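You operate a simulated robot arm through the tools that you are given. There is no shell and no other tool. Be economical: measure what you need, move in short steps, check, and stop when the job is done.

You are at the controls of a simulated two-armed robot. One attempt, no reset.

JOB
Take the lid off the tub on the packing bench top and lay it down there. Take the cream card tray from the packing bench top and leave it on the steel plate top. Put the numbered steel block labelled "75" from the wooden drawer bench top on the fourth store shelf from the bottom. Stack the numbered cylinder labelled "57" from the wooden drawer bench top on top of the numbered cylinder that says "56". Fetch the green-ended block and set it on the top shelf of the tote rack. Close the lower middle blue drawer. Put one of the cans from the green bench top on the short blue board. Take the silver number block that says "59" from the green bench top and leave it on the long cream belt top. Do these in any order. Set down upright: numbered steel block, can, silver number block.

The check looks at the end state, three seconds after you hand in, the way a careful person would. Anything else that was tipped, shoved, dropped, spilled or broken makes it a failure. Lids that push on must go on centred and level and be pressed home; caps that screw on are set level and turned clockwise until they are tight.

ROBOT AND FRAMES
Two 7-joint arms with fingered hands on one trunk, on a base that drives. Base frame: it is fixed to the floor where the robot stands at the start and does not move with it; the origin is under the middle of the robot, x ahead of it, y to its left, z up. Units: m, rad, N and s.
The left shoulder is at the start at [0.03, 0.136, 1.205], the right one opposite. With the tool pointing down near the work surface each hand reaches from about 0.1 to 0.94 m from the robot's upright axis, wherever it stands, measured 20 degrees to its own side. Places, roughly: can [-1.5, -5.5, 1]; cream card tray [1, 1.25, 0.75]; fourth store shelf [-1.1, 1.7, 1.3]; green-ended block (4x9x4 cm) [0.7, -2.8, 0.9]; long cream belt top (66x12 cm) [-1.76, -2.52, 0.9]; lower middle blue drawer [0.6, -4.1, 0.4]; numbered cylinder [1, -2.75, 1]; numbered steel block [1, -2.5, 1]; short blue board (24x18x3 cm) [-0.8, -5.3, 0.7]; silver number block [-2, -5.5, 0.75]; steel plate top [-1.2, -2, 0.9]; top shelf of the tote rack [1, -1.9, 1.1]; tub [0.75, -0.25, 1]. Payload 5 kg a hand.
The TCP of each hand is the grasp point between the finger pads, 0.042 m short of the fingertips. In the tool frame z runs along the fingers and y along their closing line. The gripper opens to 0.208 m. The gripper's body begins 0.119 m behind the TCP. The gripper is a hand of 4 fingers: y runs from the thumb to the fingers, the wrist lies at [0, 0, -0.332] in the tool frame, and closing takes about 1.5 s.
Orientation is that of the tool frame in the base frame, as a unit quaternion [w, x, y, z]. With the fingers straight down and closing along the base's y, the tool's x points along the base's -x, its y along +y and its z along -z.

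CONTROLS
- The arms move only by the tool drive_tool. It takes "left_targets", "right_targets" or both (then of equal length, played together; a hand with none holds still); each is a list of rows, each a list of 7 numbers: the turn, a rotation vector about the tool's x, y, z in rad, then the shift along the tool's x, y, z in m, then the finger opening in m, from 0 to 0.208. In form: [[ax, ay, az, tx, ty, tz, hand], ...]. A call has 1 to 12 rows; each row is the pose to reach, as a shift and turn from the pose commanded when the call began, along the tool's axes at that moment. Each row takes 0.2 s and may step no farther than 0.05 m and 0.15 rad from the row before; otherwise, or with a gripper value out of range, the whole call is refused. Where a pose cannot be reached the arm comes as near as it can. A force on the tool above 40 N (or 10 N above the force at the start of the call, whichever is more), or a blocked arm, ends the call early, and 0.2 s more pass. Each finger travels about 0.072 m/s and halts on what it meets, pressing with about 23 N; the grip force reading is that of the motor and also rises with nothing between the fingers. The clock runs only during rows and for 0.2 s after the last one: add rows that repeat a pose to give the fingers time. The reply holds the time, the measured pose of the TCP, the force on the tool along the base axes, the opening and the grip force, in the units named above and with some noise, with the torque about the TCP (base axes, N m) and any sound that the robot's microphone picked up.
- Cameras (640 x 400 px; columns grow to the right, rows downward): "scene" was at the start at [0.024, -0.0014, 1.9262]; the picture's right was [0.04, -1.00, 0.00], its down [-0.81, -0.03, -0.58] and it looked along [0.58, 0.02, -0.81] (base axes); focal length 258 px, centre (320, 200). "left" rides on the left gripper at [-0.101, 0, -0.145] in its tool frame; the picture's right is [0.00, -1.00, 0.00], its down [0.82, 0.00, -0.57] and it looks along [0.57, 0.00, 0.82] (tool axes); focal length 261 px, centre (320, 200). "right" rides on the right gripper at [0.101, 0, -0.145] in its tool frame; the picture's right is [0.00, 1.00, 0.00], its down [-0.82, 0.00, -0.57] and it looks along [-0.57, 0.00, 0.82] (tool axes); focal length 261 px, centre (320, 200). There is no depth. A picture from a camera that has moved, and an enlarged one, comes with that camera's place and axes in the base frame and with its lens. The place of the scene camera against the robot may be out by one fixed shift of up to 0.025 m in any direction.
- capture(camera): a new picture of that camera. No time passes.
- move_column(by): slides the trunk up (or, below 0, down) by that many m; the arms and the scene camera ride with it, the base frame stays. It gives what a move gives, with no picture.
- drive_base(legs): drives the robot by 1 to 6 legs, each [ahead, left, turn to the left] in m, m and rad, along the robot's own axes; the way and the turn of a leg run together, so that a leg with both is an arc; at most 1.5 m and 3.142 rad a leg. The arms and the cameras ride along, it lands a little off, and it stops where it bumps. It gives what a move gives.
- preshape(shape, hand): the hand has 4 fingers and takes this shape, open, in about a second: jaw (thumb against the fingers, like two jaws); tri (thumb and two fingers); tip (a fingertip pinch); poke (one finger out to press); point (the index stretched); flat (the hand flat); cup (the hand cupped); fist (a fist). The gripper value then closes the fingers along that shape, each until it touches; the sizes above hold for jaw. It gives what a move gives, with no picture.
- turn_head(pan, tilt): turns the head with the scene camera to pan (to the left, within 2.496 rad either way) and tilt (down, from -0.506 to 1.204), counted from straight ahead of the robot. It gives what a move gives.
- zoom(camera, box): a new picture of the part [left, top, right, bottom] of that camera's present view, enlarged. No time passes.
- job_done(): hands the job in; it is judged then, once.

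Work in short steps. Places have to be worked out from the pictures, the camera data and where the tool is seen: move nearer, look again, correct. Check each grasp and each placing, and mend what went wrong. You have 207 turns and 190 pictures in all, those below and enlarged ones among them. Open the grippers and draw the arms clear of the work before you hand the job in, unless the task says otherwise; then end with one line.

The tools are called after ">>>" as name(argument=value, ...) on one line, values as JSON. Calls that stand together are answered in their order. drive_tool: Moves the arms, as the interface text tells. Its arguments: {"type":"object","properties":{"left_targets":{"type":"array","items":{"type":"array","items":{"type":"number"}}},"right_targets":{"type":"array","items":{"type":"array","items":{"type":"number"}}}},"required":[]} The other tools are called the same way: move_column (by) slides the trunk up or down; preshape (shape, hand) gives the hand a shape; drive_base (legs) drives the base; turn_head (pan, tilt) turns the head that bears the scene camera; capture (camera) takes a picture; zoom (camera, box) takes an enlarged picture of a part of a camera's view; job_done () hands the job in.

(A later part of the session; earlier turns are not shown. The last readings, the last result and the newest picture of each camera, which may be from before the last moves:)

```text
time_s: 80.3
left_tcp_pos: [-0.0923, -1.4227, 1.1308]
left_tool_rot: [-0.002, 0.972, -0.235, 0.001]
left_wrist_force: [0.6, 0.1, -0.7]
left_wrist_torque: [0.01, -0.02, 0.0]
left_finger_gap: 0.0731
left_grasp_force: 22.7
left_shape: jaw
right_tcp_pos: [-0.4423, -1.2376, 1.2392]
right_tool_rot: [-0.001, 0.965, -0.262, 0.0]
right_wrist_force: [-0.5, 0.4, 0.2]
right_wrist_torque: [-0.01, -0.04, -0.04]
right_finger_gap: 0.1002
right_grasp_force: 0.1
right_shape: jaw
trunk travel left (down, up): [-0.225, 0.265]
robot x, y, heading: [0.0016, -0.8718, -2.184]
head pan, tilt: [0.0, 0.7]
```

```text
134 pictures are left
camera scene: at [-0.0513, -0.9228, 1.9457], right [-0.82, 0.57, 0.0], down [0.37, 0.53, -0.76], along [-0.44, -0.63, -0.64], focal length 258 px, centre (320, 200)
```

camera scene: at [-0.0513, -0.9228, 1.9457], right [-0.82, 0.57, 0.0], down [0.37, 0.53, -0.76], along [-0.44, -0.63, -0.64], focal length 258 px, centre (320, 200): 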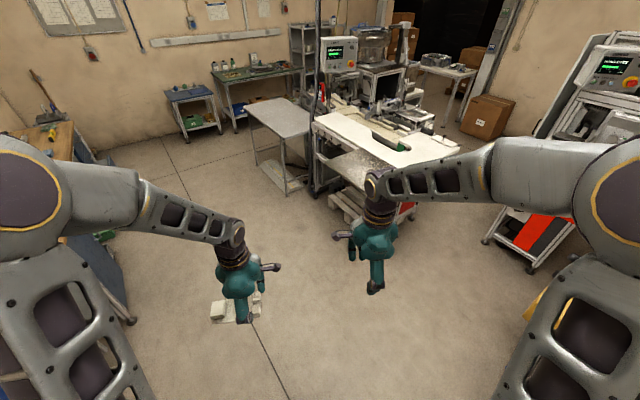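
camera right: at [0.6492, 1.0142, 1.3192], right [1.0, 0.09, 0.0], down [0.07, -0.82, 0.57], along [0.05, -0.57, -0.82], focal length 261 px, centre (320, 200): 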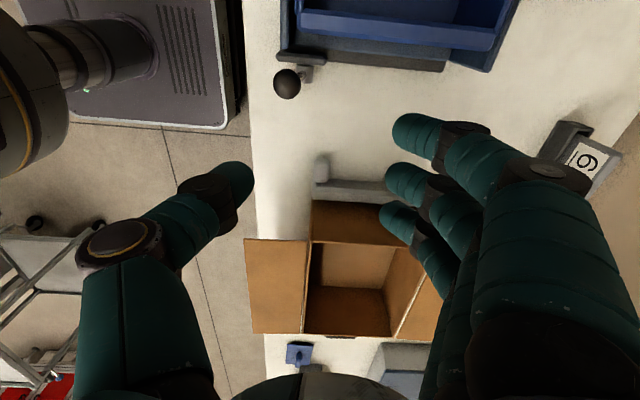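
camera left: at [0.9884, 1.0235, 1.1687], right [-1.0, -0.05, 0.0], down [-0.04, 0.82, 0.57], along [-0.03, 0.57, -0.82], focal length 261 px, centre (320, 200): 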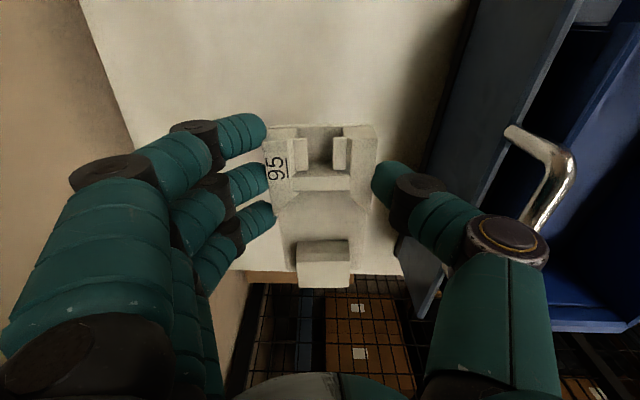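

The plate is the one projecting from the machine, near (-1.13, -2.2). I drive closer.

>>> drive_base(legs=[[0.8, -0.35, 0]])

>>> capture(camera="scene")

>>> capture(camera="left")

```text
time_s: 84.8
left_tcp_pos: [-0.8308, -1.8623, 1.1305]
left_tool_rot: [-0.001, 0.971, -0.239, 0.0]
left_wrist_force: [0.6, -0.2, -0.6]
left_wrist_torque: [0.03, 0.01, 0.01]
left_finger_gap: 0.0732
left_grasp_force: 23.1
left_shape: jaw
right_tcp_pos: [-1.1809, -1.6769, 1.2392]
right_tool_rot: [0.0, 0.964, -0.266, 0.002]
right_wrist_force: [-1.0, 0.8, 0.4]
right_wrist_torque: [0.03, -0.04, -0.01]
right_finger_gap: 0.0999
right_grasp_force: 0.1
right_shape: jaw
trunk travel left (down, up): [-0.225, 0.265]
robot x, y, heading: [-0.7348, -1.3134, -2.19]
head pan, tilt: [0.0, 0.7]
```

```text
133 pictures are left
camera scene: at [-0.7861, -1.3637, 1.9457], right [-0.82, 0.58, 0.0], down [0.37, 0.53, -0.76], along [-0.44, -0.62, -0.64], focal length 258 px, centre (320, 200)
```

scene: 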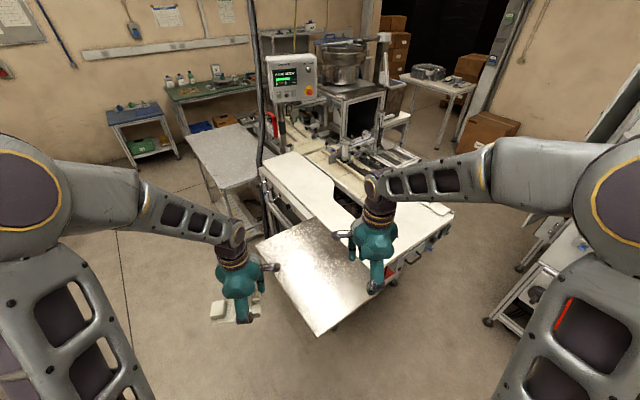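

```text
132 pictures are left
camera left: at [-0.9204, -1.816, 1.2741], right [0.46, 0.89, 0.0], down [0.73, -0.38, 0.57], along [0.51, -0.26, -0.82], focal length 261 px, centre (320, 200)
```

left: 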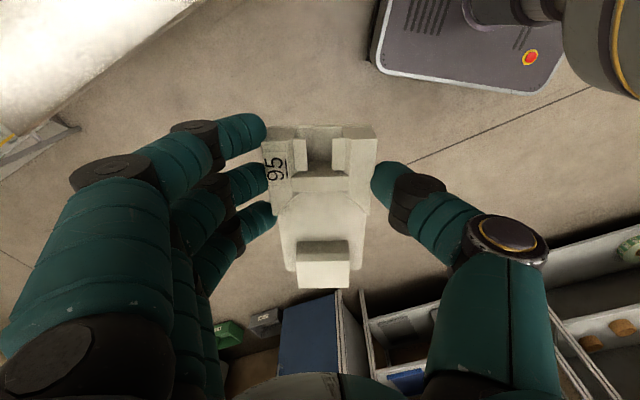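

Plate spans about x -1.43…-1.03, y -2.27…-1.72. I sidestep right, then reach with the left arm to its middle.

>>> drive_base(legs=[[0.08, -0.23, 0]])

>>> drive_tool(left_targets=[[0, 0, 0, -0.01, 0.045, 0, 0.05], [0, 0, 0, -0.02, 0.09, 0, 0.05], [0, 0, 0, -0.03, 0.135, 0, 0.05], [0, 0, 0, -0.04, 0.18, 0, 0.05], [0, 0, 0, -0.05, 0.225, 0, 0.05], [0, 0, 0, -0.052, 0.237, 0.03, 0.05], [0, 0, 0, -0.052, 0.237, 0.06, 0.05]])

>>> capture(camera="scene")

>>> capture(camera="left")

```text
time_s: 86.7
left_tcp_pos: [-1.0704, -1.7922, 1.1303]
left_tool_rot: [-0.001, 0.971, -0.24, 0.001]
left_wrist_force: [-1.5, -0.6, -0.1]
left_wrist_torque: [-0.03, -0.1, -0.04]
left_finger_gap: 0.0734
left_grasp_force: 22.5
left_shape: jaw
right_tcp_pos: [-1.4203, -1.6042, 1.2403]
right_tool_rot: [0.0, 0.964, -0.266, 0.001]
right_wrist_force: [-0.8, 0.4, 0.5]
right_wrist_torque: [-0.02, -0.11, -0.01]
right_finger_gap: 0.1002
right_grasp_force: 0.1
right_shape: jaw
trunk travel left (down, up): [-0.225, 0.265]
robot x, y, heading: [-0.9757, -1.2428, -2.19]
head pan, tilt: [0.0, 0.7]
```

```text
time_s: 88.3
left_tcp_pos: [-1.2283, -1.9806, 1.07]
left_tool_rot: [-0.001, 0.971, -0.24, 0.0]
left_wrist_force: [-1.4, -0.6, -0.4]
left_wrist_torque: [0.09, -0.04, -0.01]
left_finger_gap: 0.0734
left_grasp_force: 22.8
left_shape: jaw
right_tcp_pos: [-1.4205, -1.6073, 1.2397]
right_tool_rot: [0.0, 0.964, -0.266, 0.0]
right_wrist_force: [-0.8, -0.7, -0.3]
right_wrist_torque: [0.05, -0.02, -0.02]
right_finger_gap: 0.1003
right_grasp_force: 0.0
right_shape: jaw
trunk travel left (down, up): [-0.225, 0.265]
robot x, y, heading: [-0.9767, -1.2421, -2.189]
head pan, tilt: [0.0, 0.7]
```

```text
131 pictures are left
camera scene: at [-1.026, -1.2932, 1.9457], right [-0.81, 0.58, 0.0], down [0.37, 0.53, -0.76], along [-0.44, -0.62, -0.64], focal length 258 px, centre (320, 200)
```

scene: 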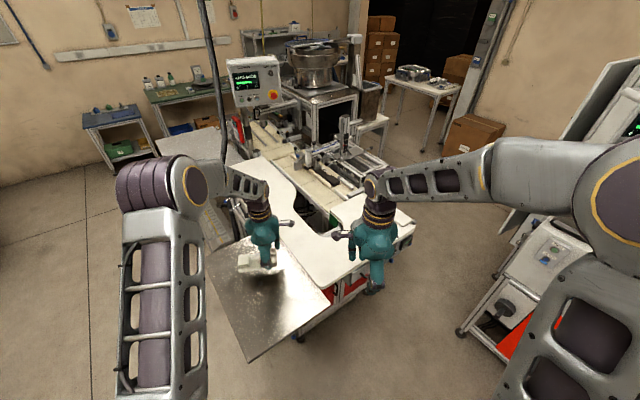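

```text
130 pictures are left
camera left: at [-1.3184, -1.9323, 1.2142], right [0.46, 0.89, 0.0], down [0.73, -0.38, 0.57], along [0.51, -0.26, -0.82], focal length 261 px, centre (320, 200)
```

left: 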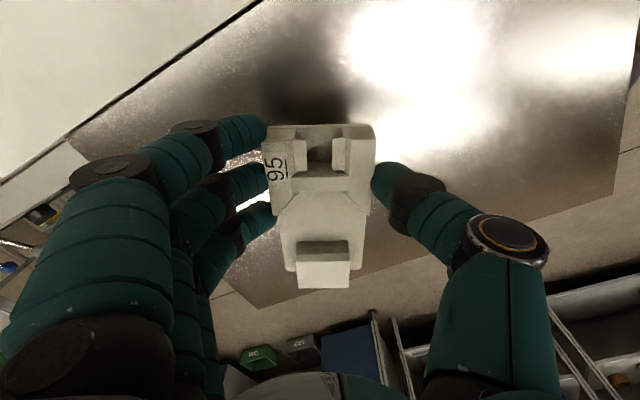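

Tray is well over the plate. I lower it, shifting slightly inward, until contact.

>>> drive_tool(left_targets=[[0, 0, 0, -0.02, 0, 0.03, 0.05], [0, 0, 0, -0.03, 0, 0.06, 0.05], [0, 0, 0, -0.03, 0, 0.085, 0.05], [0, 0, 0, -0.03, 0, 0.1, 0.05], [0, 0, 0, -0.03, 0, 0.108, 0.05], [0, 0, 0, -0.03, 0, 0.114, 0.05], [0, 0, 0, -0.03, 0, 0.119, 0.05], [0, 0, 0, -0.03, 0, 0.123, 0.05], [0, 0, 0, -0.03, 0, 0.127, 0.05], [0, 0, 0, -0.03, 0, 0.131, 0.05], [0, 0, 0, -0.03, 0, 0.135, 0.05]])

>>> capture(camera="left")

>>> zoom(camera="scene", box=[190, 190, 350, 290])

```text
time_s: 89.2
left_tcp_pos: [-1.2557, -1.9664, 0.9874]
left_tool_rot: [0.003, 0.971, -0.239, -0.001]
left_wrist_force: [6.4, 9.0, 34.6]
left_wrist_torque: [1.04, -0.46, -0.03]
left_finger_gap: 0.0758
left_grasp_force: 23.3
left_shape: jaw
right_tcp_pos: [-1.4191, -1.6033, 1.2399]
right_tool_rot: [0.001, 0.964, -0.266, 0.001]
right_wrist_force: [-1.3, 0.0, -1.3]
right_wrist_torque: [0.15, -0.09, 0.0]
right_finger_gap: 0.1
right_grasp_force: 0.0
right_shape: jaw
trunk travel left (down, up): [-0.225, 0.265]
robot x, y, heading: [-0.9767, -1.2442, -2.19]
head pan, tilt: [0.0, 0.7]
stopped in row 4 (left hand): the force on the tool passed its limit at 64 N (the readings are from after the stop); the commanded pose is now the measured one
```

```text
129 pictures are left
camera left: at [-1.346, -1.9173, 1.1327], right [0.46, 0.89, -0.01], down [0.73, -0.37, 0.57], along [0.5, -0.27, -0.82], focal length 261 px, centre (320, 200)
```

left: 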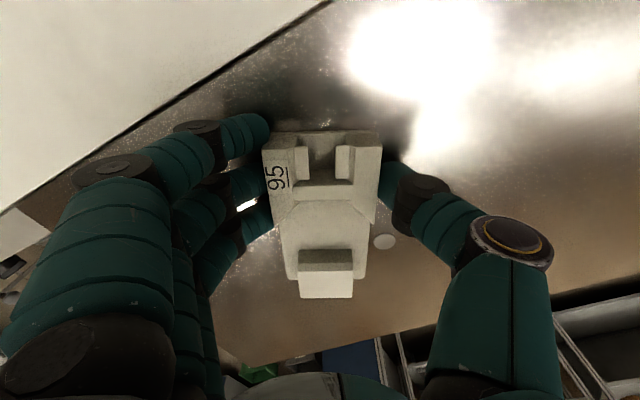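

```text
4.00 times, centred on (270, 240) of scene
camera zoom: at [-1.0246, -1.2906, 1.9461], right [-0.81, 0.58, 0.0], down [0.37, 0.52, -0.77], along [-0.44, -0.62, -0.64], focal length 1032 px, centre (520, 40)
```

zoom: 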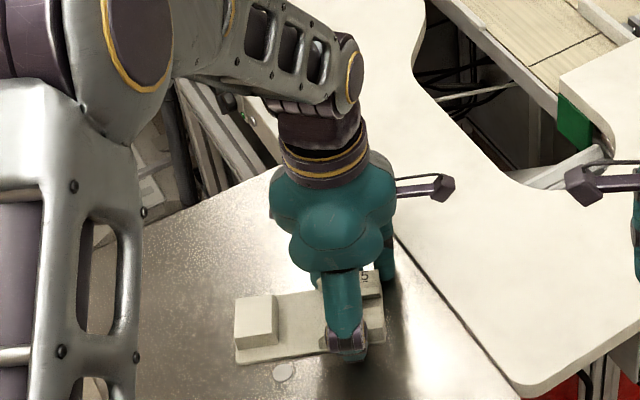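

In contact (plate top ≈0.94). I release and rise.

>>> drive_tool(left_targets=[[0, 0, 0, 0, 0, -0.001, 0.08], [0, 0, 0, 0, 0, -0.002, 0.09], [0, 0, 0, 0, 0, -0.002, 0.105], [0, 0, 0, 0, 0, -0.002, 0.115], [0, 0, 0, 0, 0, -0.03, 0.115], [0, 0, 0, 0, 0, -0.07, 0.115], [0, 0, 0, 0, 0, -0.12, 0.115], [0, 0, 0, 0, -0.04, -0.15, 0.115], [0, 0, 0, 0, -0.085, -0.15, 0.115], [0, 0, 0, 0, -0.13, -0.15, 0.115], [0, 0, 0, 0, -0.175, -0.15, 0.115], [0, 0, 0, 0, -0.22, -0.15, 0.115]])

>>> zoom(camera="scene", box=[190, 170, 350, 290])

```text
time_s: 91.8
left_tcp_pos: [-1.1559, -1.77, 1.1335]
left_tool_rot: [0.004, 0.971, -0.239, -0.001]
left_wrist_force: [0.3, 1.3, -0.1]
left_wrist_torque: [-0.1, 0.09, -0.04]
left_finger_gap: 0.1147
left_grasp_force: 0.0
left_shape: jaw
right_tcp_pos: [-1.4184, -1.6038, 1.2417]
right_tool_rot: [0.0, 0.964, -0.266, 0.001]
right_wrist_force: [1.0, 0.8, 0.6]
right_wrist_torque: [-0.09, 0.09, -0.02]
right_finger_gap: 0.1
right_grasp_force: 0.0
right_shape: jaw
trunk travel left (down, up): [-0.225, 0.265]
robot x, y, heading: [-0.9745, -1.2416, -2.183]
head pan, tilt: [0.0, 0.7]
```

```text
3.33 times, centred on (270, 230) of scene
camera zoom: at [-1.0239, -1.2907, 1.9459], right [-0.81, 0.58, 0.0], down [0.37, 0.52, -0.77], along [-0.44, -0.62, -0.64], focal length 860 px, centre (487, 100)
```

zoom: 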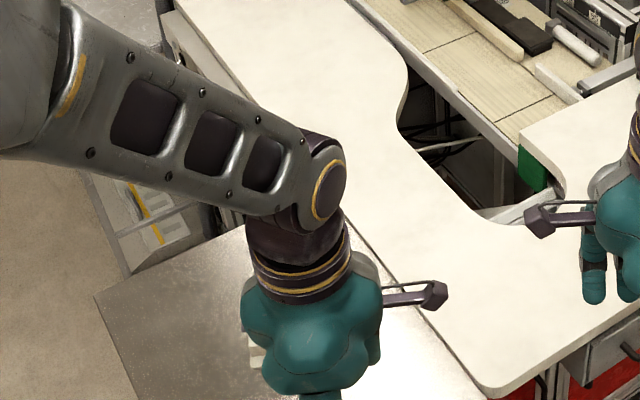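

I back away, checking the tray, then head for the wooden drawer bench.

>>> drive_base(legs=[[-0.35, 0, 0]])

>>> zoom(camera="scene", box=[190, 140, 400, 270])

>>> drive_base(legs=[[0, 0, 1.3], [0.9, 0, 0]])

>>> turn_head(pan=0.4, tilt=0.5)

>>> capture(camera="scene")

```text
time_s: 93.6
left_tcp_pos: [-1.0028, -1.5702, 1.1344]
left_tool_rot: [0.004, 0.971, -0.237, -0.002]
left_wrist_force: [2.4, 1.5, 1.0]
left_wrist_torque: [-0.31, 0.32, 0.0]
left_finger_gap: 0.1148
left_grasp_force: 0.1
left_shape: jaw
right_tcp_pos: [-1.2706, -1.4044, 1.2426]
right_tool_rot: [0.0, 0.965, -0.263, 0.0]
right_wrist_force: [2.3, 1.2, 1.7]
right_wrist_torque: [-0.3, 0.38, 0.01]
right_finger_gap: 0.1002
right_grasp_force: 0.1
right_shape: jaw
trunk travel left (down, up): [-0.225, 0.265]
robot x, y, heading: [-0.8349, -1.045, -2.175]
head pan, tilt: [0.0, 0.7]
stopped in leg 1: the robot was blocked; the commanded pose is now the measured one
```

```text
3.05 times, centred on (295, 205) of scene
camera zoom: at [-0.8748, -1.0882, 1.9463], right [-0.82, 0.57, 0.0], down [0.37, 0.52, -0.77], along [-0.44, -0.63, -0.64], focal length 787 px, centre (396, 185)
```

zoom: 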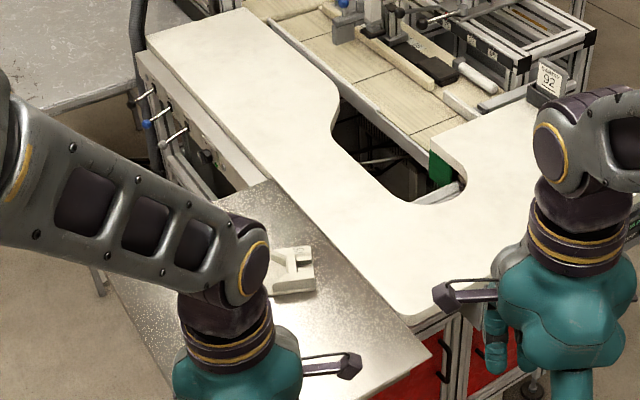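

```text
time_s: 101.6
left_tcp_pos: [0.2279, -2.0463, 1.1307]
left_tool_rot: [0.001, 0.914, 0.406, 0.0]
left_wrist_force: [0.1, 0.1, 0.2]
left_wrist_torque: [0.03, 0.03, -0.01]
left_finger_gap: 0.1147
left_grasp_force: 0.0
left_shape: jaw
right_tcp_pos: [0.0012, -2.2624, 1.2386]
right_tool_rot: [-0.002, 0.924, 0.382, -0.001]
right_wrist_force: [0.2, -0.3, -0.2]
right_wrist_torque: [0.03, 0.03, -0.02]
right_finger_gap: 0.0998
right_grasp_force: 0.0
right_shape: jaw
trunk travel left (down, up): [-0.225, 0.265]
robot x, y, heading: [-0.2405, -1.7375, -0.864]
head pan, tilt: [0.0, 0.7]
```

```text
time_s: 102.5
left_tcp_pos: [0.2258, -2.0459, 1.1314]
left_tool_rot: [0.002, 0.914, 0.407, 0.001]
left_wrist_force: [-1.5, -0.3, -0.8]
left_wrist_torque: [-0.01, 0.03, -0.02]
left_finger_gap: 0.1148
left_grasp_force: 0.1
left_shape: jaw
right_tcp_pos: [0.0005, -2.2623, 1.2381]
right_tool_rot: [-0.001, 0.924, 0.381, -0.001]
right_wrist_force: [-0.1, 0.4, 0.8]
right_wrist_torque: [0.01, 0.0, -0.01]
right_finger_gap: 0.1002
right_grasp_force: 0.0
right_shape: jaw
trunk travel left (down, up): [-0.225, 0.265]
robot x, y, heading: [-0.2391, -1.7381, -0.861]
head pan, tilt: [0.4, 0.499]
```

```text
125 pictures are left
camera scene: at [-0.1968, -1.7625, 1.9634], right [-0.45, -0.89, 0.0], down [-0.43, 0.21, -0.88], along [0.78, -0.39, -0.48], focal length 258 px, centre (320, 200)
```

scene: 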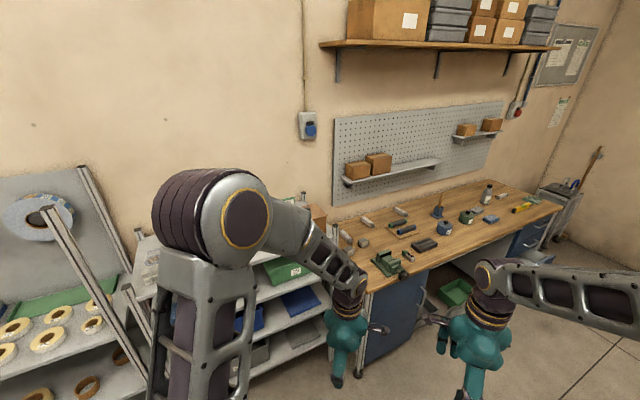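

The tray sits flat on the plate. Ahead is the wooden bench with blocks; I zoom on it.

>>> zoom(camera="scene", box=[320, 160, 560, 310])

>>> zoom(camera="scene", box=[120, 190, 340, 340])

```text
2.67 times, centred on (440, 235) of scene
camera zoom: at [-0.1968, -1.7625, 1.9634], right [-0.45, -0.89, 0.0], down [-0.43, 0.21, -0.88], along [0.78, -0.39, -0.48], focal length 688 px, centre (0, 107)
```

zoom: 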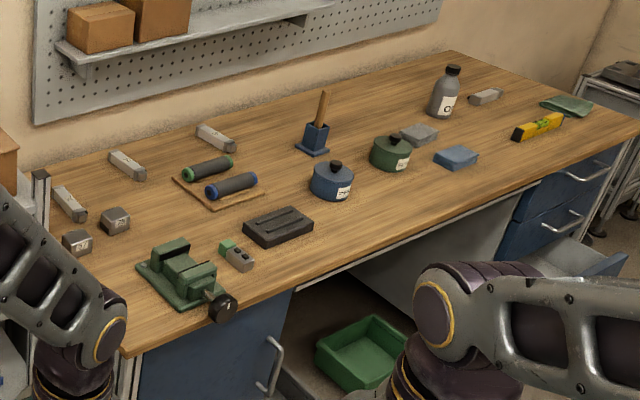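

```text
2.67 times, centred on (230, 265) of scene
camera zoom: at [-0.1968, -1.7625, 1.9634], right [-0.45, -0.89, 0.0], down [-0.43, 0.21, -0.88], along [0.78, -0.39, -0.48], focal length 688 px, centre (560, 27)
```

zoom: 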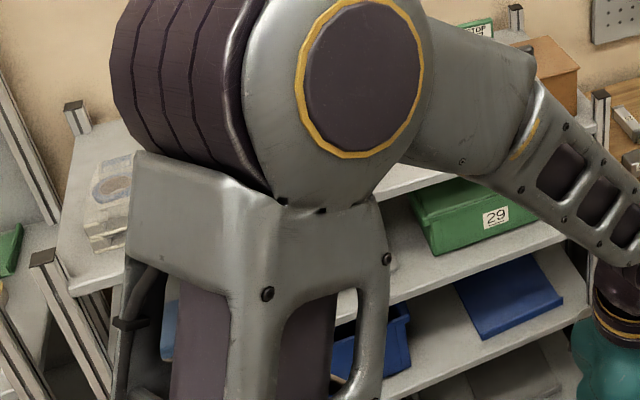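

I can see: the green-ended block near (0.65, -2.80), cube-like pieces near (0.86, -2.49) and (0.88, -2.62), vise, rollers, etc. I drive to in front of the bench.

>>> drive_base(legs=[[0.82, -0.52, 0], [0, 0, 0.861]])

>>> turn_head(pan=0.0, tilt=0.75)

>>> capture(camera="scene")

>>> zoom(camera="scene", box=[220, 110, 420, 235])

```text
time_s: 109.7
left_tcp_pos: [0.4169, -2.5593, 1.1325]
left_tool_rot: [0.001, 0.667, 0.745, 0.001]
left_wrist_force: [-0.6, 0.0, -0.4]
left_wrist_torque: [-0.02, 0.0, -0.01]
left_finger_gap: 0.1148
left_grasp_force: 0.1
left_shape: jaw
right_tcp_pos: [0.4267, -2.8705, 1.2386]
right_tool_rot: [-0.001, 0.688, 0.726, -0.002]
right_wrist_force: [0.5, 0.3, -0.8]
right_wrist_torque: [-0.06, 0.0, 0.01]
right_finger_gap: 0.1002
right_grasp_force: 0.0
right_shape: jaw
trunk travel left (down, up): [-0.225, 0.265]
robot x, y, heading: [-0.1196, -2.7046, -0.023]
head pan, tilt: [0.4, 0.499]
```

```text
time_s: 110.6
left_tcp_pos: [0.416, -2.5595, 1.1319]
left_tool_rot: [0.002, 0.667, 0.745, 0.001]
left_wrist_force: [0.4, 0.0, 0.8]
left_wrist_torque: [-0.01, 0.02, 0.08]
left_finger_gap: 0.1148
left_grasp_force: 0.1
left_shape: jaw
right_tcp_pos: [0.4271, -2.8708, 1.239]
right_tool_rot: [-0.001, 0.688, 0.726, 0.0]
right_wrist_force: [0.8, 0.3, -0.2]
right_wrist_torque: [0.02, 0.06, 0.02]
right_finger_gap: 0.1002
right_grasp_force: 0.0
right_shape: jaw
trunk travel left (down, up): [-0.225, 0.265]
robot x, y, heading: [-0.1217, -2.7022, -0.021]
head pan, tilt: [0.0, 0.75]
```

```text
122 pictures are left
camera scene: at [-0.0875, -2.7083, 1.9415], right [-0.02, -1.0, 0.0], down [-0.68, 0.01, -0.73], along [0.73, -0.02, -0.68], focal length 258 px, centre (320, 200)
```

scene: 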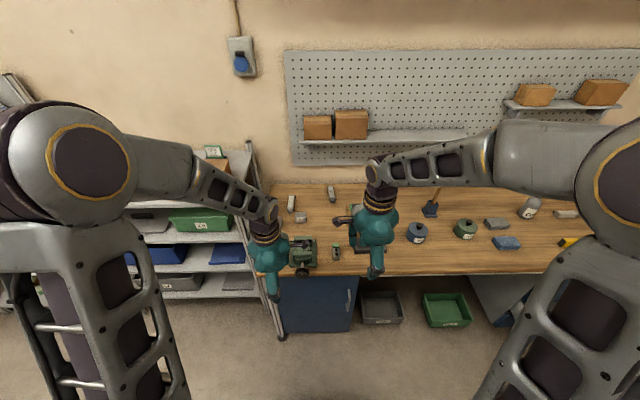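

```text
3.20 times, centred on (320, 172) of scene
camera zoom: at [-0.0875, -2.7083, 1.9415], right [-0.02, -1.0, 0.0], down [-0.68, 0.01, -0.73], along [0.73, -0.02, -0.68], focal length 826 px, centre (320, 288)
```

zoom: 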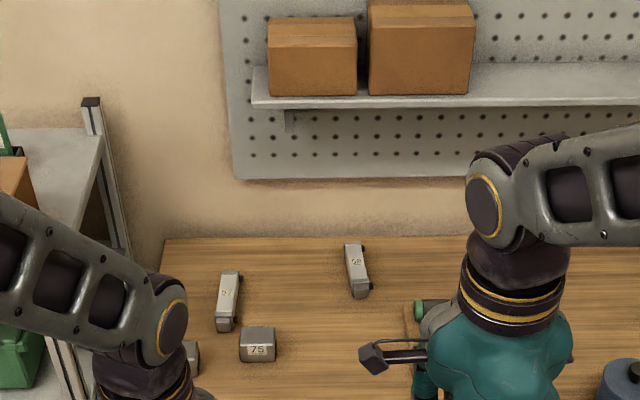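

I zoom on the individual labelled pieces.

>>> zoom(camera="scene", box=[270, 175, 350, 225])

>>> zoom(camera="scene", box=[390, 180, 590, 280])

>>> capture(camera="right")

```text
8.00 times, centred on (310, 200) of scene
camera zoom: at [-0.0875, -2.7083, 1.9415], right [-0.02, -1.0, 0.0], down [-0.68, 0.01, -0.73], along [0.73, -0.02, -0.68], focal length 2065 px, centre (400, 200)
```

zoom: 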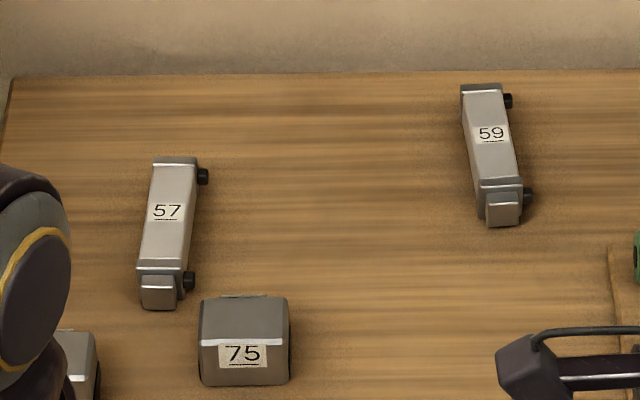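

```text
3.20 times, centred on (490, 230) of scene
camera zoom: at [-0.0875, -2.7083, 1.9415], right [-0.02, -1.0, 0.0], down [-0.68, 0.01, -0.73], along [0.73, -0.02, -0.68], focal length 826 px, centre (-224, 104)
```

zoom: 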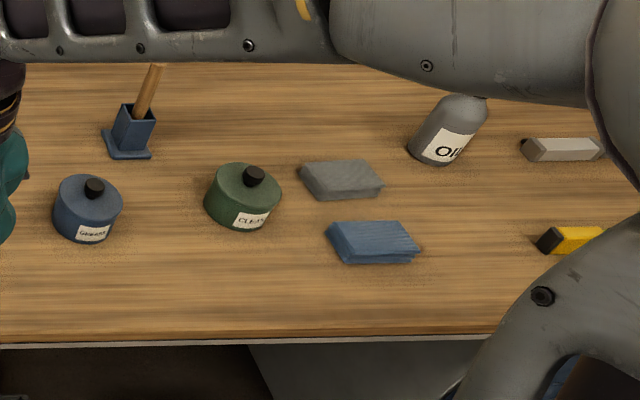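

```text
118 pictures are left
camera right: at [0.4224, -2.7708, 1.3839], right [1.0, 0.05, 0.0], down [0.04, -0.82, 0.57], along [0.03, -0.57, -0.82], focal length 261 px, centre (320, 200)
```

right: 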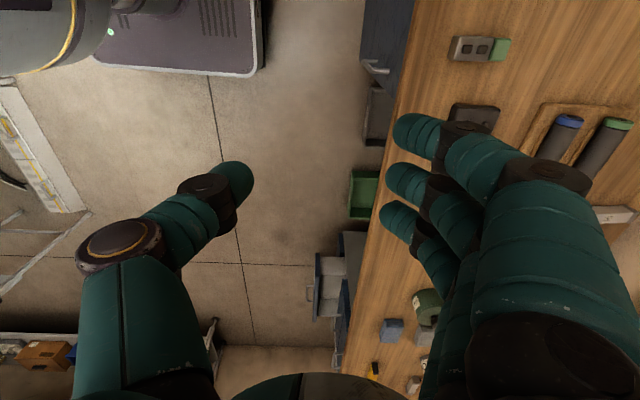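

Numbered cylinders are the actuator blocks (57, 59, …), and "75" is the cube. I turn the right hand to close along y, tuck the left, then close in.

>>> drive_tool(right_targets=[[0, 0, -0.145, 0, 0, 0, 0.1], [0, 0, -0.29, 0, 0, 0, 0.1], [0, 0, -0.435, 0, 0, 0, 0.1], [0, 0, -0.58, 0, 0, 0, 0.1], [0, 0, -0.725, 0, 0, 0, 0.1], [0, 0, -0.87, 0, 0, 0, 0.1], [0, 0, -1.015, 0, 0, 0, 0.1], [0, 0, -1.16, 0, 0, 0, 0.1], [0, 0, -1.305, 0, 0, 0, 0.1], [0, 0, -1.45, 0, 0, 0, 0.1], [0, 0, -1.487, 0, 0, 0, 0.1]], left_targets=[[0, 0, 0, 0.025, -0.018, -0.01, 0.1], [0, 0, 0, 0.05, -0.035, -0.02, 0.1], [0, 0, 0, 0.075, -0.053, -0.03, 0.1], [0, 0, 0, 0.1, -0.07, -0.04, 0.1], [0, 0, 0, 0.125, -0.09, -0.05, 0.1], [0, 0, 0, 0.15, -0.105, -0.06, 0.1], [0, 0, 0, 0.175, -0.12, -0.07, 0.1], [0, 0, 0, 0.2, -0.14, -0.07, 0.1], [0, 0, 0, 0.219, -0.157, -0.07, 0.1], [0, 0, 0, 0.219, -0.157, -0.07, 0.1], [0, 0, 0, 0.219, -0.157, -0.07, 0.1]])

>>> turn_head(pan=0.0, tilt=0.9)

>>> capture(camera="scene")

```text
time_s: 113.0
left_tcp_pos: [0.2348, -2.3574, 1.2008]
left_tool_rot: [0.001, 0.667, 0.745, 0.001]
left_wrist_force: [0.9, 1.1, 0.0]
left_wrist_torque: [0.0, -0.02, 0.0]
left_finger_gap: 0.1012
left_grasp_force: 0.0
left_shape: jaw
right_tcp_pos: [0.4273, -2.8709, 1.2384]
right_tool_rot: [-0.001, 0.013, 1.0, 0.0]
right_wrist_force: [-0.3, 0.1, 0.2]
right_wrist_torque: [-0.02, -0.05, 0.04]
right_finger_gap: 0.1
right_grasp_force: 0.0
right_shape: jaw
trunk travel left (down, up): [-0.225, 0.265]
robot x, y, heading: [-0.1195, -2.7023, -0.021]
head pan, tilt: [0.0, 0.75]
```

```text
time_s: 113.7
left_tcp_pos: [0.2356, -2.3576, 1.1995]
left_tool_rot: [0.002, 0.667, 0.745, 0.001]
left_wrist_force: [0.7, 0.3, 0.5]
left_wrist_torque: [0.04, 0.0, 0.0]
left_finger_gap: 0.1009
left_grasp_force: 0.0
left_shape: jaw
right_tcp_pos: [0.4275, -2.8712, 1.2374]
right_tool_rot: [-0.002, 0.015, 1.0, 0.0]
right_wrist_force: [0.9, -1.1, 0.1]
right_wrist_torque: [0.01, -0.02, -0.01]
right_finger_gap: 0.1001
right_grasp_force: 0.0
right_shape: jaw
trunk travel left (down, up): [-0.225, 0.265]
robot x, y, heading: [-0.1238, -2.7028, -0.021]
head pan, tilt: [0.0, 0.901]
```

```text
117 pictures are left
camera scene: at [-0.0947, -2.7083, 1.9296], right [-0.02, -1.0, 0.0], down [-0.78, 0.02, -0.62], along [0.62, -0.01, -0.78], focal length 258 px, centre (320, 200)
```

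scene: 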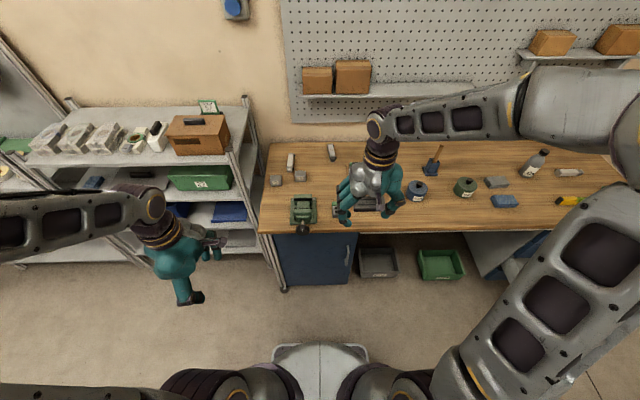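

I drive in, then bring the right hand over cylinder 57.

>>> drive_base(legs=[[0.23, 0.08, 0.02]])

>>> drive_tool(right_targets=[[0, 0, 0, -0.03, 0.03, 0, 0.1], [0, 0, 0, -0.06, 0.06, 0, 0.1], [0, 0, 0, -0.09, 0.09, 0, 0.1], [0, 0, 0, -0.125, 0.12, 0, 0.1], [0, 0, 0, -0.16, 0.15, 0, 0.1], [0, 0, 0, -0.195, 0.18, 0, 0.1], [0, 0, 0, -0.23, 0.21, 0, 0.1], [0, 0, 0, -0.27, 0.22, 0, 0.1]])

>>> capture(camera="right")

>>> capture(camera="scene")

```text
time_s: 115.5
left_tcp_pos: [0.4563, -2.27, 1.1998]
left_tool_rot: [0.001, 0.657, 0.754, 0.001]
left_wrist_force: [1.0, 0.0, -0.3]
left_wrist_torque: [-0.06, 0.1, -0.01]
left_finger_gap: 0.1009
left_grasp_force: 0.1
left_shape: jaw
right_tcp_pos: [0.661, -2.777, 1.2389]
right_tool_rot: [-0.002, 0.001, 1.0, 0.0]
right_wrist_force: [1.1, -0.2, 0.0]
right_wrist_torque: [-0.07, 0.09, 0.0]
right_finger_gap: 0.1
right_grasp_force: 0.0
right_shape: jaw
trunk travel left (down, up): [-0.225, 0.265]
robot x, y, heading: [0.1075, -2.6298, 0.006]
head pan, tilt: [0.0, 0.901]
```

```text
time_s: 117.3
left_tcp_pos: [0.457, -2.2698, 1.1995]
left_tool_rot: [0.001, 0.657, 0.754, 0.001]
left_wrist_force: [1.4, 0.7, 0.8]
left_wrist_torque: [0.03, 0.15, -0.04]
left_finger_gap: 0.1009
left_grasp_force: 0.0
left_shape: jaw
right_tcp_pos: [0.9344, -2.5574, 1.2367]
right_tool_rot: [-0.002, 0.001, 1.0, 0.0]
right_wrist_force: [0.9, 0.0, -0.9]
right_wrist_torque: [0.02, 0.18, -0.02]
right_finger_gap: 0.1003
right_grasp_force: 0.1
right_shape: jaw
trunk travel left (down, up): [-0.225, 0.265]
robot x, y, heading: [0.11, -2.6244, 0.004]
head pan, tilt: [0.0, 0.901]
```

```text
116 pictures are left
camera right: at [0.8335, -2.5565, 1.3818], right [0.01, 1.0, 0.0], down [0.82, -0.01, 0.57], along [0.57, 0.0, -0.82], focal length 261 px, centre (320, 200)
```

right: 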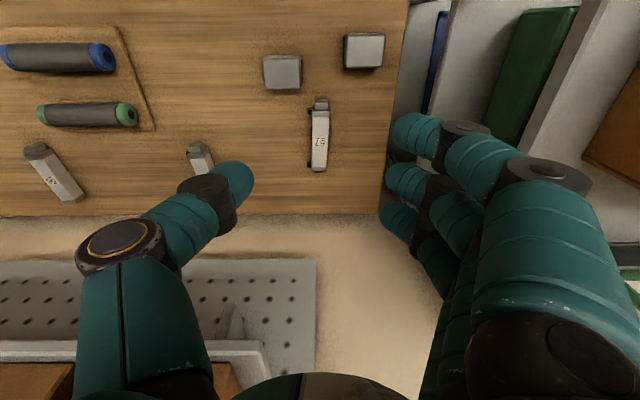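

```text
115 pictures are left
camera scene: at [0.1374, -2.6285, 1.9294], right [0.01, -1.0, 0.0], down [-0.78, 0.0, -0.62], along [0.62, 0.0, -0.78], focal length 258 px, centre (320, 200)
```

scene: 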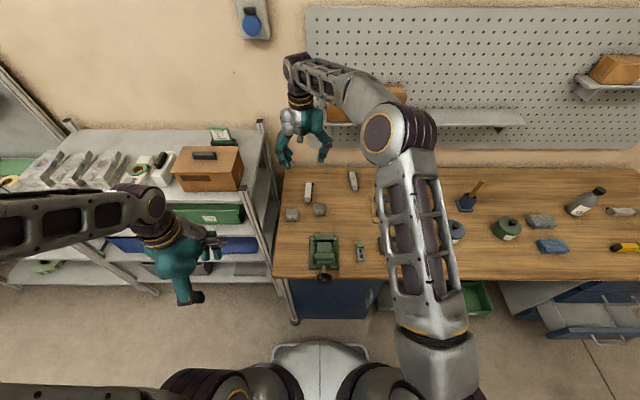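

57 is near (1.01, -2.558). I read the third cylinder's label and lower the hand over 57.

>>> zoom(camera="right", box=[10, 130, 110, 215])

>>> drive_tool(right_targets=[[0, 0, 0, -0.025, 0, 0.03, 0.1], [0, 0, 0, -0.05, 0, 0.065, 0.1], [0, 0, 0, -0.07, 0, 0.105, 0.1], [0, 0, 0, -0.075, 0, 0.15, 0.1], [0, 0, 0, -0.075, 0, 0.15, 0.1]])

>>> capture(camera="right")

```text
4.71 times, centred on (60, 172) of right
camera zoom: at [0.8335, -2.5565, 1.3818], right [0.01, 1.0, 0.0], down [0.82, -0.01, 0.57], along [0.57, 0.0, -0.82], focal length 1227 px, centre (1544, 329)
```

zoom: 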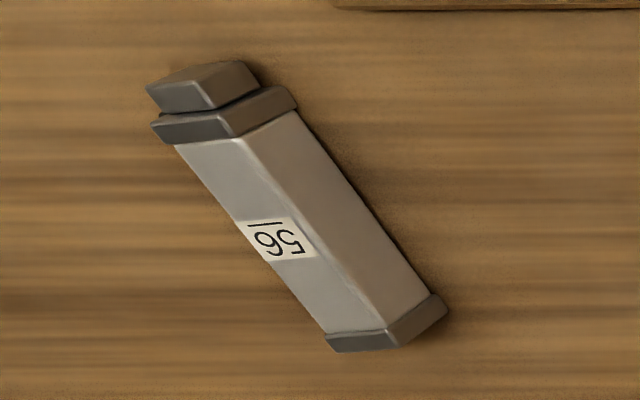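

```text
time_s: 118.5
left_tcp_pos: [0.4529, -2.2727, 1.2006]
left_tool_rot: [0.001, 0.657, 0.754, 0.003]
left_wrist_force: [-0.8, 0.4, 0.3]
left_wrist_torque: [-0.01, -0.07, -0.01]
left_finger_gap: 0.1008
left_grasp_force: 0.0
left_shape: jaw
right_tcp_pos: [1.0041, -2.5561, 1.0875]
right_tool_rot: [-0.001, 0.001, 1.0, 0.0]
right_wrist_force: [-0.6, -0.2, 0.2]
right_wrist_torque: [-0.01, -0.08, 0.02]
right_finger_gap: 0.1
right_grasp_force: 0.1
right_shape: jaw
trunk travel left (down, up): [-0.225, 0.265]
robot x, y, heading: [0.1098, -2.6276, 0.008]
head pan, tilt: [0.0, 0.901]
```

```text
113 pictures are left
camera right: at [0.9036, -2.556, 1.2325], right [0.01, 1.0, 0.0], down [0.82, 0.0, 0.57], along [0.57, 0.0, -0.82], focal length 261 px, centre (320, 200)
```

right: 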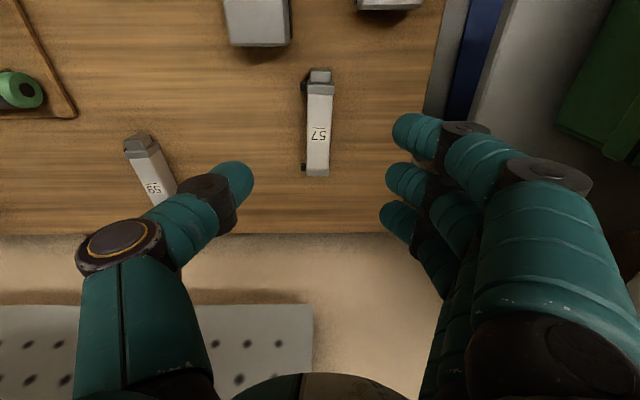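

The third one is "56" at about (1.08, -3.09), lying diagonally. I now descend on 57 and grip it.

>>> drive_tool(right_targets=[[0, 0, 0, -0.005, -0.001, 0.04, 0.09], [0, 0, 0, -0.005, -0.001, 0.08, 0.08], [0, 0, 0, -0.005, -0.001, 0.11, 0.08], [0, 0, 0, -0.005, -0.001, 0.125, 0.08], [0, 0, 0, -0.005, -0.001, 0.132, 0.08], [0, 0, 0, -0.005, -0.001, 0.132, 0.06], [0, 0, 0, -0.005, -0.001, 0.132, 0.04], [0, 0, 0, -0.005, -0.001, 0.132, 0.02], [0, 0, 0, -0.005, -0.001, 0.132, 0.02]])

>>> capture(camera="right")

```text
time_s: 120.5
left_tcp_pos: [0.4545, -2.27, 1.1999]
left_tool_rot: [0.001, 0.657, 0.754, 0.002]
left_wrist_force: [-1.0, -0.1, 0.6]
left_wrist_torque: [-0.01, 0.0, 0.01]
left_finger_gap: 0.101
left_grasp_force: 0.0
left_shape: jaw
right_tcp_pos: [1.0101, -2.5566, 0.9548]
right_tool_rot: [-0.002, 0.0, 1.0, 0.0]
right_wrist_force: [0.5, -0.2, -0.7]
right_wrist_torque: [0.01, 0.02, 0.01]
right_finger_gap: 0.0208
right_grasp_force: 0.0
right_shape: jaw
trunk travel left (down, up): [-0.225, 0.265]
robot x, y, heading: [0.1089, -2.6225, 0.011]
head pan, tilt: [0.0, 0.901]
```

```text
112 pictures are left
camera right: at [0.9095, -2.557, 1.0998], right [0.01, 1.0, 0.0], down [0.82, 0.0, 0.57], along [0.57, 0.0, -0.82], focal length 261 px, centre (320, 200)
```

right: 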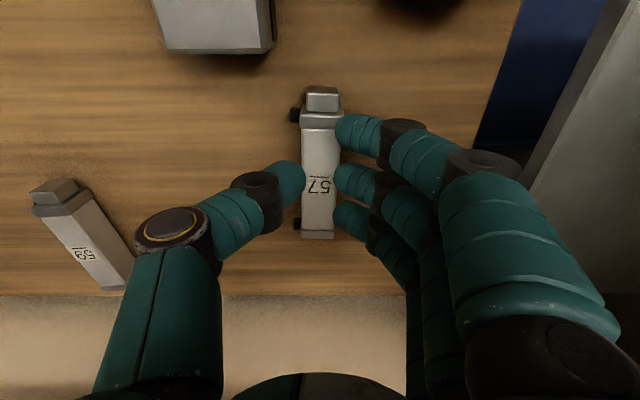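

No force yet at 2 cm; I close further.

>>> drive_tool(right_targets=[[0, 0, 0, 0, 0, 0, 0.01], [0, 0, 0, 0, 0, 0, 0.0], [0, 0, 0, 0, 0, 0, 0.0], [0, 0, 0, 0, 0, 0, 0.0]])

>>> capture(camera="right")

```text
time_s: 121.5
left_tcp_pos: [0.4547, -2.2697, 1.2005]
left_tool_rot: [0.001, 0.656, 0.754, 0.001]
left_wrist_force: [-0.1, 0.8, 0.2]
left_wrist_torque: [0.0, 0.01, 0.0]
left_finger_gap: 0.1008
left_grasp_force: 0.0
left_shape: jaw
right_tcp_pos: [1.0109, -2.5579, 0.9545]
right_tool_rot: [-0.001, 0.001, 1.0, 0.0]
right_wrist_force: [0.3, 1.9, 2.0]
right_wrist_torque: [0.02, -0.03, 0.01]
right_finger_gap: 0.0033
right_grasp_force: 22.9
right_shape: jaw
trunk travel left (down, up): [-0.225, 0.265]
robot x, y, heading: [0.107, -2.6237, 0.008]
head pan, tilt: [0.0, 0.901]
```

```text
111 pictures are left
camera right: at [0.9095, -2.5568, 1.1], right [0.01, 1.0, 0.0], down [0.82, 0.0, 0.57], along [0.57, 0.0, -0.82], focal length 261 px, centre (320, 200)
```

right: 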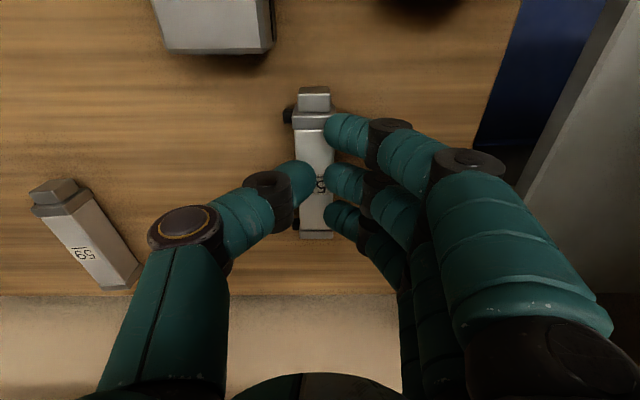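

The tips closed above it: the piece is lower than thought. I reopen, go down further with care, and close.

>>> drive_tool(right_targets=[[0, 0, 0, 0, 0, 0, 0.03], [0, 0, 0, 0, 0, 0, 0.05], [0, 0, 0, 0, -0.002, 0, 0.075], [0, 0, 0, 0, -0.002, 0.01, 0.075], [0, 0, 0, 0, -0.002, 0.018, 0.075], [0, 0, 0, 0, -0.002, 0.026, 0.075], [0, 0, 0, 0, -0.002, 0.032, 0.075], [0, 0, 0, 0, -0.002, 0.037, 0.075]])

>>> capture(camera="right")

```text
time_s: 123.3
left_tcp_pos: [0.4533, -2.2705, 1.2004]
left_tool_rot: [0.001, 0.656, 0.754, 0.002]
left_wrist_force: [0.0, 0.0, 0.2]
left_wrist_torque: [0.04, -0.01, 0.0]
left_finger_gap: 0.101
left_grasp_force: 0.0
left_shape: jaw
right_tcp_pos: [1.0108, -2.5589, 0.9222]
right_tool_rot: [0.002, 0.002, 1.0, 0.002]
right_wrist_force: [-4.8, 0.3, 30.0]
right_wrist_torque: [0.21, 0.38, 0.17]
right_finger_gap: 0.0757
right_grasp_force: 0.1
right_shape: jaw
trunk travel left (down, up): [-0.225, 0.265]
robot x, y, heading: [0.1066, -2.6267, 0.008]
head pan, tilt: [0.0, 0.901]
```

```text
110 pictures are left
camera right: at [0.9088, -2.5592, 1.0681], right [0.01, 1.0, 0.0], down [0.82, -0.01, 0.57], along [0.57, 0.0, -0.82], focal length 261 px, centre (320, 200)
```

right: 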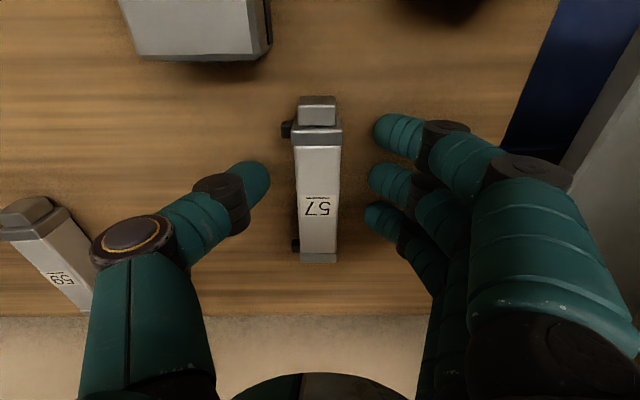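

Fingertips touch the bench (top ≈0.88). I rise 5 mm and close on 57.

>>> drive_tool(right_targets=[[0, 0, 0, 0, 0, -0.003, 0.07], [0, 0, 0, 0, 0, -0.003, 0.055], [0, 0, 0, 0, 0, -0.003, 0.04], [0, 0, 0, 0, 0, -0.003, 0.025], [0, 0, 0, 0, 0, -0.003, 0.01], [0, 0, 0, 0, 0, -0.003, 0.0], [0, 0, 0, 0, 0, -0.003, 0.0]])

>>> capture(camera="right")

```text
time_s: 124.9
left_tcp_pos: [0.4544, -2.2697, 1.2016]
left_tool_rot: [0.003, 0.657, 0.754, 0.003]
left_wrist_force: [0.1, -0.3, 0.7]
left_wrist_torque: [0.0, 0.01, 0.02]
left_finger_gap: 0.1009
left_grasp_force: 0.0
left_shape: jaw
right_tcp_pos: [1.0097, -2.56, 0.9228]
right_tool_rot: [-0.001, 0.001, 1.0, 0.0]
right_wrist_force: [-1.1, 5.2, 22.2]
right_wrist_torque: [0.74, 0.04, 0.0]
right_finger_gap: 0.0354
right_grasp_force: 23.1
right_shape: jaw
trunk travel left (down, up): [-0.225, 0.265]
robot x, y, heading: [0.1084, -2.6265, 0.007]
head pan, tilt: [0.0, 0.901]
```

```text
109 pictures are left
camera right: at [0.9088, -2.5595, 1.0676], right [0.01, 1.0, 0.0], down [0.82, -0.01, 0.57], along [0.57, 0.0, -0.82], focal length 261 px, centre (320, 200)
```

right: 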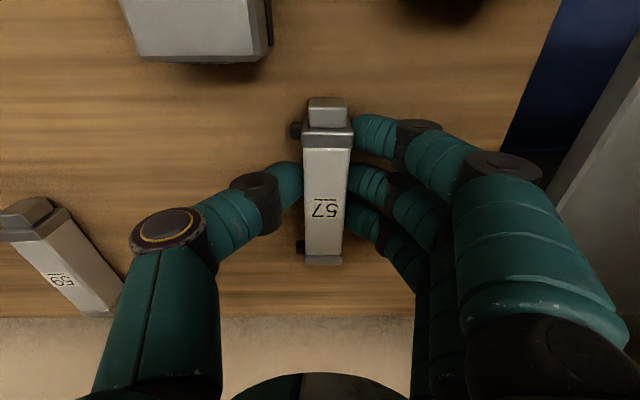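

Gripped 57 (3.5 cm wide). I lift and retract a little, then shift the base toward 56.

>>> drive_tool(right_targets=[[0, 0, 0, 0, 0, -0.03, 0], [0, 0, 0, 0, 0, -0.07, 0], [0, 0, 0, 0.02, 0, -0.11, 0], [0, 0, 0, 0.05, 0, -0.15, 0], [0, 0, 0, 0.09, -0.02, -0.17, 0], [0, 0, 0, 0.12, -0.06, -0.18, 0], [0, 0, 0, 0.12, -0.11, -0.18, 0], [0, 0, 0, 0.12, -0.16, -0.18, 0]])

>>> drive_base(legs=[[0.1, -0.165, 0]])

>>> capture(camera="right")

>>> capture(camera="scene")

```text
refused: row 6 steps farther than a row can; nothing moved
```

```text
time_s: 126.3
left_tcp_pos: [0.515, -2.398, 1.2036]
left_tool_rot: [0.004, 0.653, 0.757, 0.005]
left_wrist_force: [0.0, -1.0, 0.5]
left_wrist_torque: [0.05, 0.05, 0.03]
left_finger_gap: 0.1008
left_grasp_force: 0.0
left_shape: jaw
right_tcp_pos: [1.0628, -2.6571, 0.923]
right_tool_rot: [-0.004, -0.02, 1.0, 0.001]
right_wrist_force: [-0.7, 1.2, 7.4]
right_wrist_torque: [0.11, -0.19, 0.13]
right_finger_gap: 0.0334
right_grasp_force: 23.7
right_shape: jaw
trunk travel left (down, up): [-0.225, 0.265]
robot x, y, heading: [0.1757, -2.7558, 0.014]
head pan, tilt: [0.0, 0.901]
stopped in leg 1: the robot was blocked; the commanded pose is now the measured one
```

```text
108 pictures are left
camera right: at [0.9626, -2.6608, 1.0687], right [-0.03, 1.0, 0.0], down [0.82, 0.03, 0.57], along [0.56, 0.02, -0.82], focal length 261 px, centre (320, 200)
```

right: 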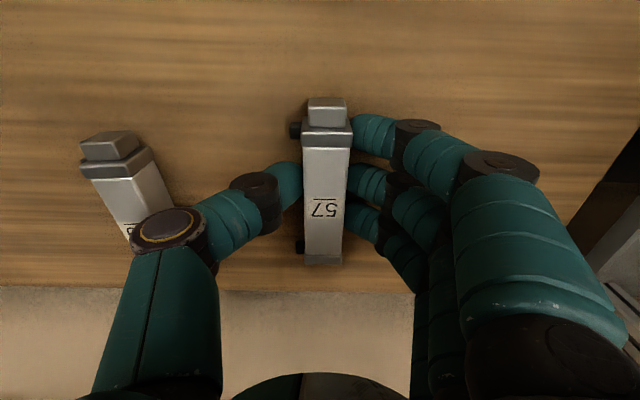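

```text
107 pictures are left
camera scene: at [0.1938, -2.7604, 1.93], right [0.01, -1.0, 0.0], down [-0.78, -0.01, -0.63], along [0.63, 0.01, -0.78], focal length 258 px, centre (320, 200)
```

scene: 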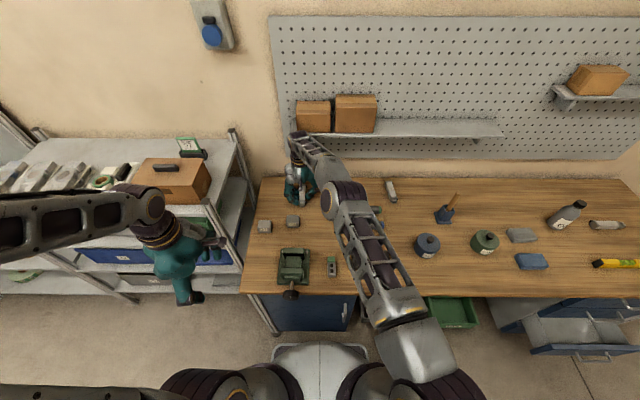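

The lift was refused and the drive slid the held piece along the bench; 59 is untouched. Now I lift properly.

>>> drive_tool(right_targets=[[0, 0, 0, 0, 0, -0.03, 0], [0, 0, 0, 0, 0, -0.07, 0], [0, 0, 0, 0.02, 0, -0.11, 0], [0, 0, 0, 0.05, 0, -0.14, 0], [0, 0, 0, 0.09, 0, -0.16, 0], [0, 0, 0, 0.12, -0.02, -0.18, 0]])

```text
time_s: 126.8
left_tcp_pos: [0.5211, -2.3971, 1.2016]
left_tool_rot: [0.002, 0.654, 0.757, 0.002]
left_wrist_force: [0.1, 0.5, 0.4]
left_wrist_torque: [-0.02, 0.01, 0.01]
left_finger_gap: 0.1008
left_grasp_force: 0.1
left_shape: jaw
right_tcp_pos: [1.0521, -2.6615, 0.9446]
right_tool_rot: [-0.023, -0.02, 1.0, -0.004]
right_wrist_force: [-0.5, 0.4, -3.4]
right_wrist_torque: [-0.01, 0.02, 0.01]
right_finger_gap: 0.0331
right_grasp_force: 22.3
right_shape: jaw
trunk travel left (down, up): [-0.225, 0.265]
robot x, y, heading: [0.1793, -2.7547, 0.013]
head pan, tilt: [0.0, 0.901]
stopped in row 2 (right hand): the force on the tool passed its limit at 96 N (the readings are from after the stop); the commanded pose is now the measured one
```

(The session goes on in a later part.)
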